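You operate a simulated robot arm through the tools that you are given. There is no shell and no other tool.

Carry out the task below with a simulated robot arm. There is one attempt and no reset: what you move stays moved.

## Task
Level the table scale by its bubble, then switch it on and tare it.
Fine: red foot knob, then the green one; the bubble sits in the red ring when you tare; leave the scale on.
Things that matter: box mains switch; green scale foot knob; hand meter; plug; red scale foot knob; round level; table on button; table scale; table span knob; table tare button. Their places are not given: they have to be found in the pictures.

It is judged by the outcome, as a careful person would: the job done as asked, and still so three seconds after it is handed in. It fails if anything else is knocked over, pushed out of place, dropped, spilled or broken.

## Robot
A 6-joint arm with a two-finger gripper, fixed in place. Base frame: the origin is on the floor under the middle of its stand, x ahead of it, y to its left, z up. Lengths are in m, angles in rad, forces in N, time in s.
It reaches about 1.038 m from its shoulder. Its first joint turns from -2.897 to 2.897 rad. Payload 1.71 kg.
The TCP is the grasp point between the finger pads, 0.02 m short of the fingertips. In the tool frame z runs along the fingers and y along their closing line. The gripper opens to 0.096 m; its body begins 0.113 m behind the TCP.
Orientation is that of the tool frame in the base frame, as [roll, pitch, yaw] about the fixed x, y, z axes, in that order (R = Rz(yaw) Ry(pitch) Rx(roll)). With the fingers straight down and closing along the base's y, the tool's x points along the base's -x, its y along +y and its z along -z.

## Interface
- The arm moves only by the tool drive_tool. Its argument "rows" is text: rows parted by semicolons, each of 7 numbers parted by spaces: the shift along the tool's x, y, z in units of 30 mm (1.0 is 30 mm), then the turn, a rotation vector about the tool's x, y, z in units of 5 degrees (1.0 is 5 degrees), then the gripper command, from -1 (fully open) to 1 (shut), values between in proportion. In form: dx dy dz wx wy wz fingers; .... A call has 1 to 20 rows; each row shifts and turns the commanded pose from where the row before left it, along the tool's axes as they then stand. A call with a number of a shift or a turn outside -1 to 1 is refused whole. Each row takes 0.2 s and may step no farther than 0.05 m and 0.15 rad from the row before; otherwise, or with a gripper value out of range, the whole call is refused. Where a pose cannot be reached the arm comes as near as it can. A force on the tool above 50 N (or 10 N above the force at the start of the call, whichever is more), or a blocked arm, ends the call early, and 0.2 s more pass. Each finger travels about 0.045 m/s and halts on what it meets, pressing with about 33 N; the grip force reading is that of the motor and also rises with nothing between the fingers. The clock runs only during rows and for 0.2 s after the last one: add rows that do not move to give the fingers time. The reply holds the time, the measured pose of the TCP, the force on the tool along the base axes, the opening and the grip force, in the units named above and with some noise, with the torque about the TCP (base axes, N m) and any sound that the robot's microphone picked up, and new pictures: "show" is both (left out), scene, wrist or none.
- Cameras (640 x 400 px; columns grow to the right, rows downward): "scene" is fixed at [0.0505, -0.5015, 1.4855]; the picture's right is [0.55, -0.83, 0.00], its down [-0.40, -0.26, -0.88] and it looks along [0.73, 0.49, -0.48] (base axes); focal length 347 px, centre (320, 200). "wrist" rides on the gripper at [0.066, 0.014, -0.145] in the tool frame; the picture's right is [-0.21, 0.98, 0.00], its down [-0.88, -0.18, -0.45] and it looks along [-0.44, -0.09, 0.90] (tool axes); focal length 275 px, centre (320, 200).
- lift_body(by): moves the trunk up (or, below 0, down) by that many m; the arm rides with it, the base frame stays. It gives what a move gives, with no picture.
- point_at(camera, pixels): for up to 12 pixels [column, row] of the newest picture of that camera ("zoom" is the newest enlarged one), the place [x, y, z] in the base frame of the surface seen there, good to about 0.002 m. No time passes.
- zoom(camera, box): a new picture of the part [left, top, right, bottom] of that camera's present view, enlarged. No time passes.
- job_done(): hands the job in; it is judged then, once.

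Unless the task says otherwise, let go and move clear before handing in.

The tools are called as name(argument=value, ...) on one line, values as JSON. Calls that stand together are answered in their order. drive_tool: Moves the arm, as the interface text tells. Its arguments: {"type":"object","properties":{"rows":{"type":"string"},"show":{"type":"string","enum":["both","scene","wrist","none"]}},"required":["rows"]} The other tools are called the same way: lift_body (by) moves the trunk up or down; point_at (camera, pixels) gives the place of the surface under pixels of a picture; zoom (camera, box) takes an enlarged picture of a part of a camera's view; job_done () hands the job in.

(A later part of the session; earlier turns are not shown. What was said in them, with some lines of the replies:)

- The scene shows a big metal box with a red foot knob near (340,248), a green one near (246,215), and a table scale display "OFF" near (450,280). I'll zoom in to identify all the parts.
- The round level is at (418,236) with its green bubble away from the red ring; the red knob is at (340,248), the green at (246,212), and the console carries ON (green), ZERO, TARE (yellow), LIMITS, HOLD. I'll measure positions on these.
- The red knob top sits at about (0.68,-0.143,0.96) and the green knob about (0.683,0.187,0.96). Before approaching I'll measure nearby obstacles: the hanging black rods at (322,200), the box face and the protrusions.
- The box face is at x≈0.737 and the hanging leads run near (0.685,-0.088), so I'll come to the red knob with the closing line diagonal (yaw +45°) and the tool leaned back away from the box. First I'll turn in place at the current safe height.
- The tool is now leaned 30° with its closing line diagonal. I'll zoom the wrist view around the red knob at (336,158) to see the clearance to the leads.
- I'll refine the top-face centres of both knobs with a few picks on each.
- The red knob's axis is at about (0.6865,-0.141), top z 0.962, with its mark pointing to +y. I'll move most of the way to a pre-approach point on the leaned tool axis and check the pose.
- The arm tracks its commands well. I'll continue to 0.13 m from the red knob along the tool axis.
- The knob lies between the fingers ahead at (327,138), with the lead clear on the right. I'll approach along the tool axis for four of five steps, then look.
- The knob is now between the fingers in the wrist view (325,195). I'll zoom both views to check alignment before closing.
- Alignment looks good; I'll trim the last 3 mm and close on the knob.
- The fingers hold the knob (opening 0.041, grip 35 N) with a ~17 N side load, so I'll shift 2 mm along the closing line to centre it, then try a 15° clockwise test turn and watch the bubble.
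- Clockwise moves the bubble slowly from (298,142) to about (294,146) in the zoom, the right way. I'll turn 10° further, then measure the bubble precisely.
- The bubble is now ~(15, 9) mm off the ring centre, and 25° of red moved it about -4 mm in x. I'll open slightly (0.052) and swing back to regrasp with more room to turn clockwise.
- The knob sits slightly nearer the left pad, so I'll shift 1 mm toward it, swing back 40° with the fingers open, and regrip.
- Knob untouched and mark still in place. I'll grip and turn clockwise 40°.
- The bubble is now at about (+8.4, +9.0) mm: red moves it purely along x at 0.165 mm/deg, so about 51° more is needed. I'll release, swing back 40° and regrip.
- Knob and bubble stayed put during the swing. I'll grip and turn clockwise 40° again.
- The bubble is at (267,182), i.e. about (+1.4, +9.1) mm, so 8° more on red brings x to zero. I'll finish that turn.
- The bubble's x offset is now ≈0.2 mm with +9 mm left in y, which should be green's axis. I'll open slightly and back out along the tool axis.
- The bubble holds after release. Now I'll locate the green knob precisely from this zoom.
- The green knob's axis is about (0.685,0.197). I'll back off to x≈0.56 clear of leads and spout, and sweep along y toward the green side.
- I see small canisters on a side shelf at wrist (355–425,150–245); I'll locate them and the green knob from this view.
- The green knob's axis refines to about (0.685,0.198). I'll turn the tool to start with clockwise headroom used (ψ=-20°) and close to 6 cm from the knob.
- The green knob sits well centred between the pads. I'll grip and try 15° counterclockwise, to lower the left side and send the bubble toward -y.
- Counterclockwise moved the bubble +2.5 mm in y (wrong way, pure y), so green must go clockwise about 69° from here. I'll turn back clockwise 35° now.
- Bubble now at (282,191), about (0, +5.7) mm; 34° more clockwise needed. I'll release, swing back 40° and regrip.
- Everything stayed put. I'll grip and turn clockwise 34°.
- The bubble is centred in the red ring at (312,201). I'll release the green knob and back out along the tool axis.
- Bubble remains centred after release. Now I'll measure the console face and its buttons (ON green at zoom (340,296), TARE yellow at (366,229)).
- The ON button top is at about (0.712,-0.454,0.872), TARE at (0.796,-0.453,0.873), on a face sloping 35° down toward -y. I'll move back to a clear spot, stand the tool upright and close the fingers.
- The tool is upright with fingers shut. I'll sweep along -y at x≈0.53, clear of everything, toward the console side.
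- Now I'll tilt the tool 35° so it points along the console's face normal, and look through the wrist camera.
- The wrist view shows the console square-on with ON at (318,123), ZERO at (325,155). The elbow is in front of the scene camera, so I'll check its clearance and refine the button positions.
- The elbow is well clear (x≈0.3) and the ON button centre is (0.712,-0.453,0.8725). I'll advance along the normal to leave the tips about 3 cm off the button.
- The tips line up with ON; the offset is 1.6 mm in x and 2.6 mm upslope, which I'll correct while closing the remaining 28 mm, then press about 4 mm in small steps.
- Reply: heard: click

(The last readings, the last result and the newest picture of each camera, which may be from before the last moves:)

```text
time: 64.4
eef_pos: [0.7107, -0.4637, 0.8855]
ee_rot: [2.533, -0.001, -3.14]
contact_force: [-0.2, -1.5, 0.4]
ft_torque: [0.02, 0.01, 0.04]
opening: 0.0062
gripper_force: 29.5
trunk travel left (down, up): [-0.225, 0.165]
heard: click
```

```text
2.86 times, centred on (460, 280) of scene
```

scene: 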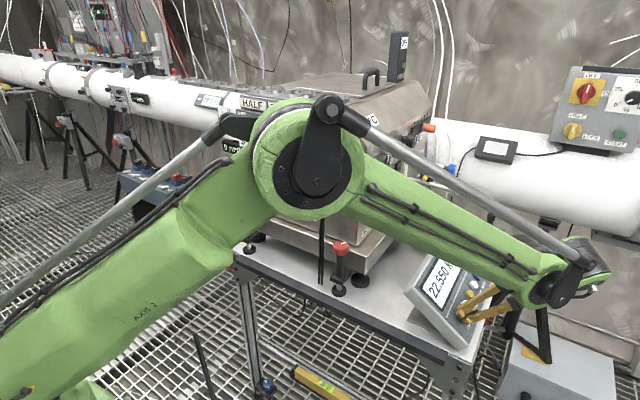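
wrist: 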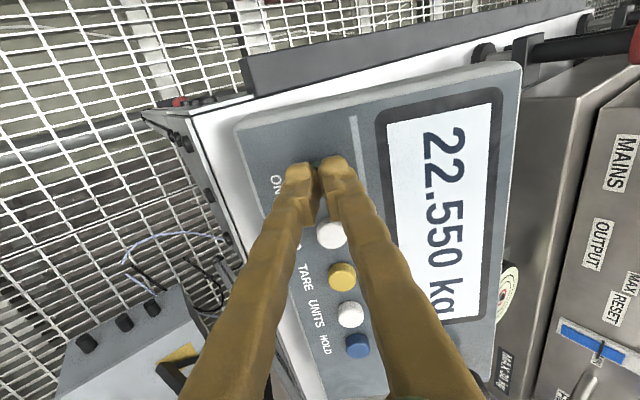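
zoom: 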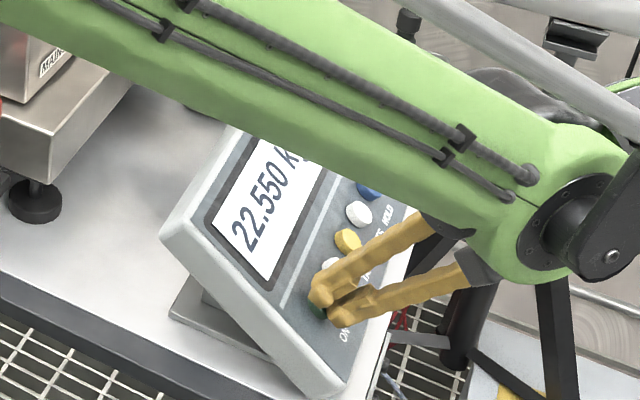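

A click was heard and the display shows 22.550 kg, so the scale is on. I'll back off 4 cm along the normal and locate TARE (yellow).

drive_tool(rows="0 0 -0.4 0 0 0 1; 0 0 -0.5 0 0 0 1; 0 0 -0.6 0 0 0 1; 0 0 0 0 0 0 1; 0 0 0 0 0 0 1", show="both")

zoom(camera="wrist", box=[240, 120, 520, 380])

point_at(camera="wrist", pixels=[[335, 253], [337, 257], [340, 288], [348, 320], [320, 160]])

```text
time: 65.6
eef_pos: [0.7107, -0.4878, 0.9225]
ee_rot: [2.531, 0.001, -3.138]
contact_force: [0.3, -0.9, -0.3]
ft_torque: [-0.02, 0.01, -0.03]
opening: 0.0
gripper_force: 29.6
trunk travel left (down, up): [-0.225, 0.165]
```

scene: 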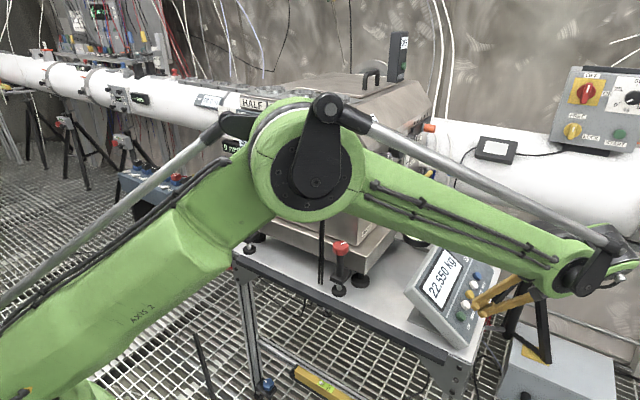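
wrist: 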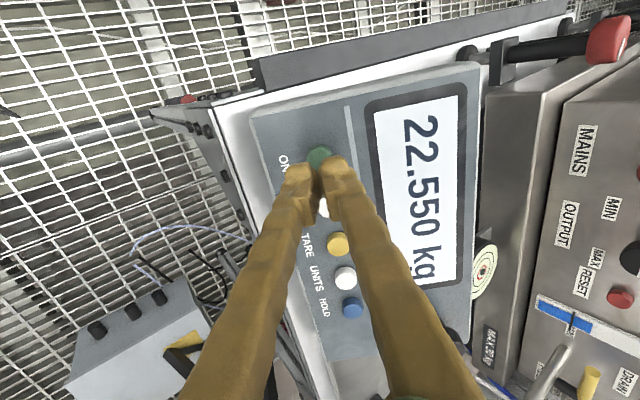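

```text
1.54 times, centred on (380, 250) of wrist
```

zoom: 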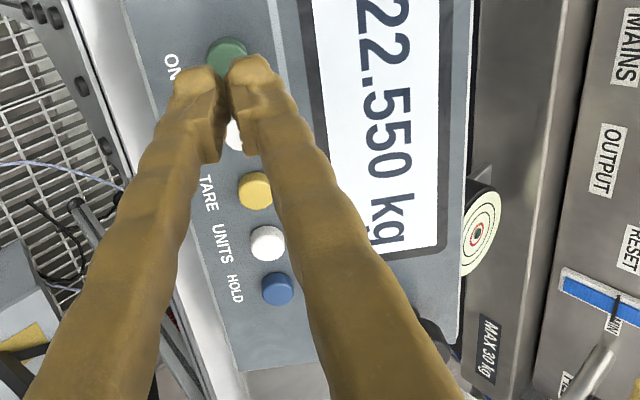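

```text
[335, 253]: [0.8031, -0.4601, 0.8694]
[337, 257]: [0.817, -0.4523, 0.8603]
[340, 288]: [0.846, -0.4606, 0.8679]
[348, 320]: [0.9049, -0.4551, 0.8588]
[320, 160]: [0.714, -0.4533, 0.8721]
```

point_at(camera="wrist", pixels=[[337, 242], [337, 235], [337, 249], [331, 242], [344, 242], [344, 277], [350, 307]])

zoom(camera="wrist", box=[460, 240, 510, 300])

```text
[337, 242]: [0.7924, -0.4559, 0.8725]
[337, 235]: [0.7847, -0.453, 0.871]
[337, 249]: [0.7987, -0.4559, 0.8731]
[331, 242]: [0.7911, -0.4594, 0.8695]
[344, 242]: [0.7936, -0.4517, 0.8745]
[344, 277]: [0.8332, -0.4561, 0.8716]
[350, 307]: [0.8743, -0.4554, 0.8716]
```

```text
6.67 times, centred on (485, 270) of wrist
```

zoom: 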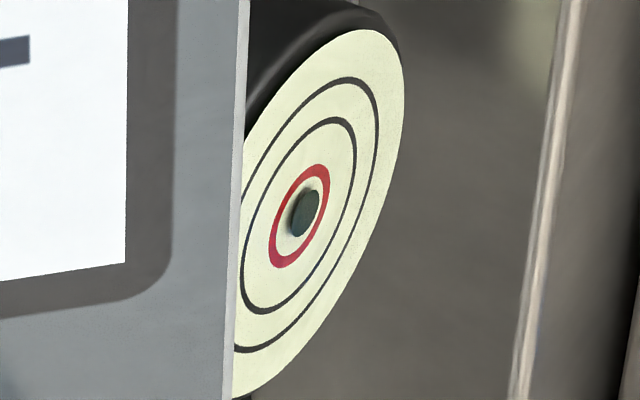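

The bubble is still in the ring, and TARE's top is at (0.793,-0.4545,0.8725). I'll shift +82 mm in x at this standoff and verify before pressing.

drive_tool(rows="-0.914 0 0 0 0 0 1; -0.914 0 0 0 0 0 1; -0.914 0 0 0 0 0 1; 0 0 0 0 0 0 1; 0 0 0 0 0 0 1", show="both")

zoom(camera="wrist", box=[240, 60, 420, 250])

zoom(camera="scene", box=[400, 210, 520, 350])

```text
time: 66.8
eef_pos: [0.7957, -0.4914, 0.9225]
ee_rot: [2.532, 0.002, -3.141]
contact_force: [0.2, -0.7, 0.2]
ft_torque: [-0.02, 0.01, -0.01]
opening: 0.0
gripper_force: 28.6
trunk travel left (down, up): [-0.225, 0.165]
```

scene: 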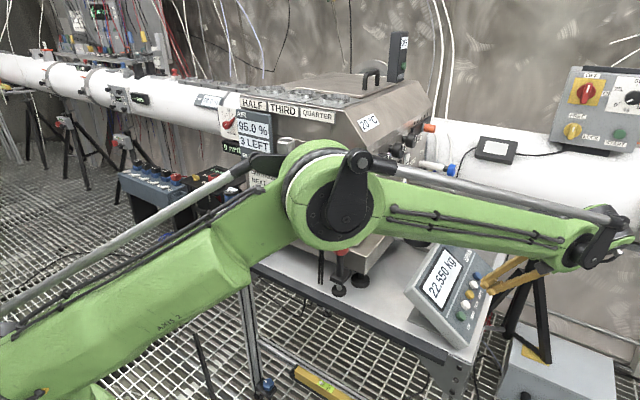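
wrist: 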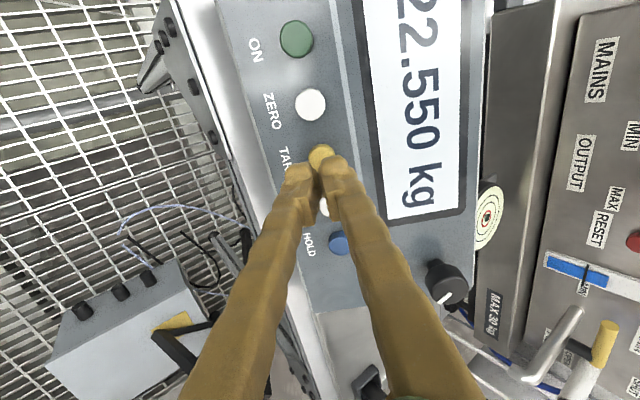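

```text
2.11 times, centred on (330, 155) of wrist
```

zoom: 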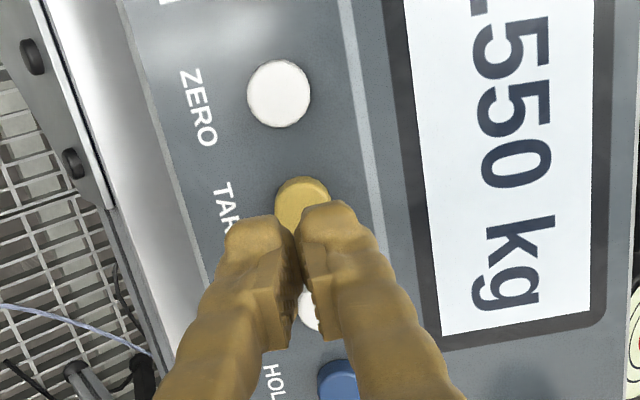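

```text
2.86 times, centred on (460, 280) of scene
```

zoom: 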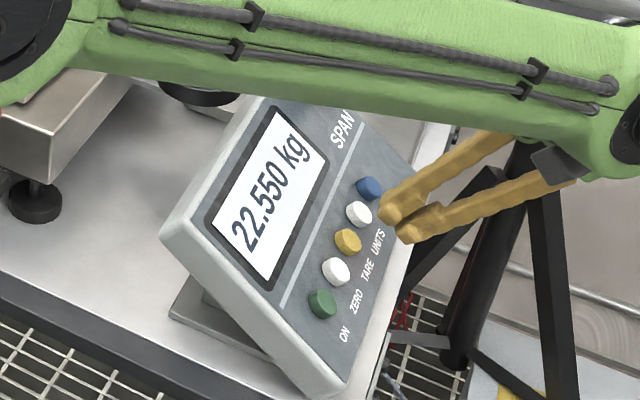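

The tips line up with the yellow TARE button (scene zoom (348,241), wrist (322,156)). I'll trim 2.5 mm in x and press the same depth as before.

drive_tool(rows="0.08 0.04 0.6 0 0 0 1; 0 0 0.6 0 0 0 1; 0 0 0 0 0 0 1; 0 0 0.067 0 0 0 1; 0 0 0.067 0 0 0 1; 0 0 0.067 0 0 0 1; 0 0 0.067 0 0 0 1; 0 0 0.05 0 0 0 1; 0 0 0 0 0 0 1", show="both")

zoom(camera="wrist", box=[460, 140, 520, 280])

```text
time: 68.8
eef_pos: [0.7907, -0.4626, 0.8848]
ee_rot: [2.531, -0.001, -3.141]
contact_force: [-0.4, -0.1, 1.3]
ft_torque: [0.0, 0.01, 0.0]
opening: 0.0058
gripper_force: 29.9
trunk travel left (down, up): [-0.225, 0.165]
heard: click
```

scene: 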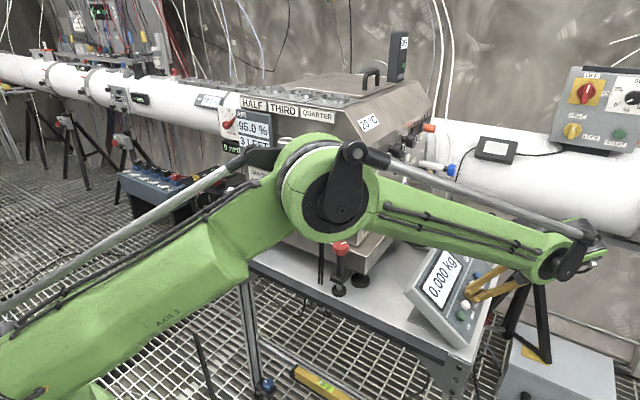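
wrist: 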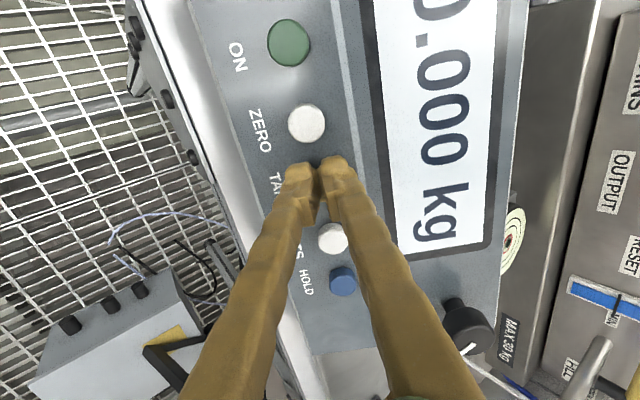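

```text
2.86 times, centred on (490, 210) of wrist
```

zoom: 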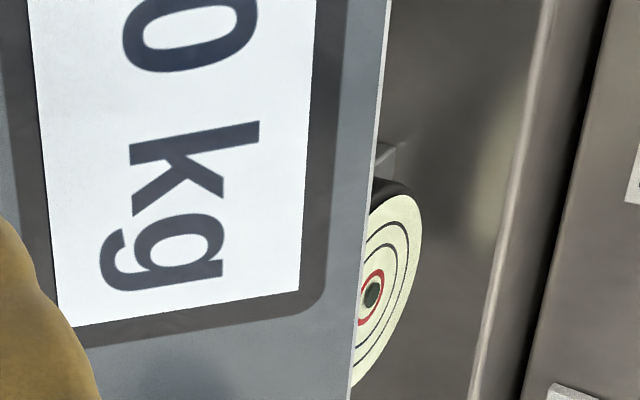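

A click sounded and the display reads 0.000 kg with the bubble in the ring. I'll retreat along the normal well clear and recheck everything.

drive_tool(rows="0 0 -0.4 0 0 0 1; 0 0 -0.6 0 0 0 1; 0 0 -0.9 0 0 0 1; 0 0 -0.9 0 0 0 1; 0 0 -0.9 0 0 0 1; 0 0 -0.9 0 0 0 1; 0 0 -0.9 0 0 0 1; 0.6 0 -0.9 0 0 0 1; 0.6 0 -0.6 0 0 0 1; 0 0 0 0 0 0 1; 0 0 0 0 0 0 1", show="both")

zoom(camera="scene", box=[400, 210, 520, 350])

zoom(camera="wrist", box=[260, 60, 520, 300])

```text
time: 71.2
eef_pos: [0.7544, -0.5816, 1.0583]
ee_rot: [2.53, -0.003, -3.139]
contact_force: [-0.1, -0.4, -1.3]
ft_torque: [-0.01, -0.01, 0.02]
opening: 0.0
gripper_force: 29.1
trunk travel left (down, up): [-0.225, 0.165]
```

scene: 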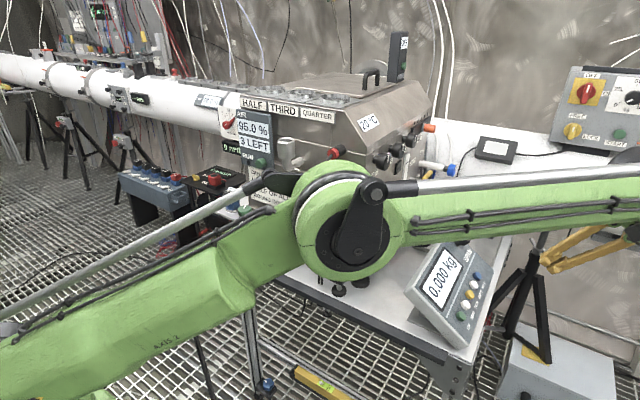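
wrist: 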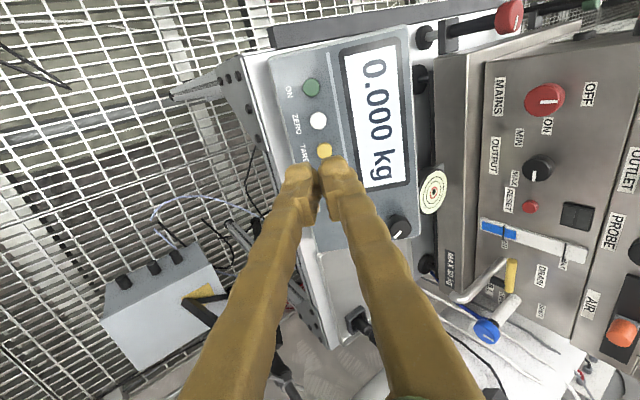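

```text
2.86 times, centred on (460, 280) of scene
```

zoom: 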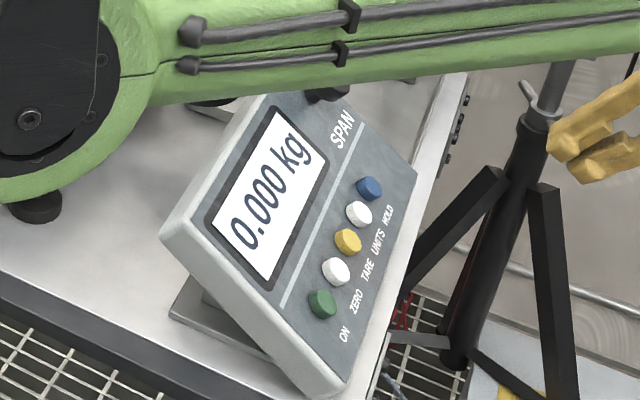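

```text
1.67 times, centred on (390, 180) of wrist
```

zoom: 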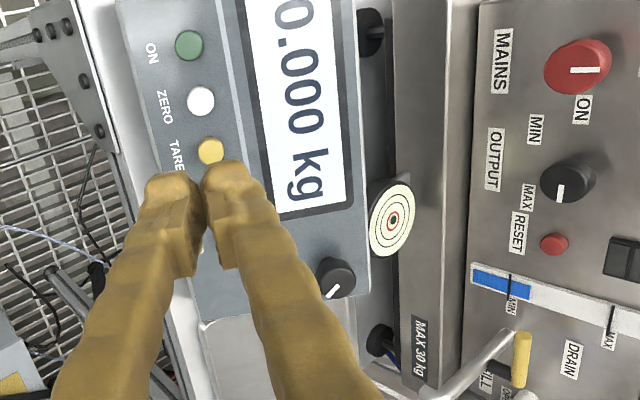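

The display holds 0.000 kg and the arm is clear; one last close look at the bubble at wrist (433,191).

zoom(camera="wrist", box=[415, 165, 453, 220])

```text
7.27 times, centred on (434, 192) of wrist
```

zoom: 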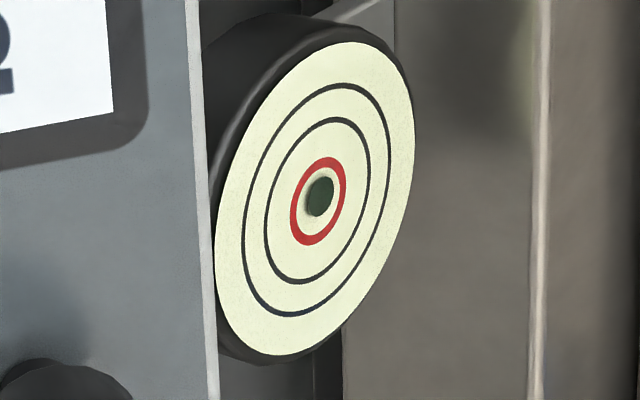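

The bubble sits inside the red ring at zoom (320,197), the scale is on and reads 0.000 kg, and the arm is clear of everything. I'm handing the job in.

job_done()

```text
The job is handed in.
```

The table scale is levelled, switched on and tared. The display reads 0.000 kg, and the bubble was inside the red ring when I tared and in a last look before handing in.

- **Red foot knob:** I turned it about 113° clockwise, which brought the bubble into line along one axis.
- **Green foot knob:** I turned it next. My first 15° went the wrong way, so I reversed it; the net turn was about 54° clockwise, and the bubble ended centred.
- **On and tare:** I pressed ON once and the display came up at 22.550 kg. I then pressed TARE once, with a click each time.

I left the span knob, mains switch, plug and hand meter alone, and saw nothing knocked or pushed out of place. The arm was backed clear before I handed the job in.
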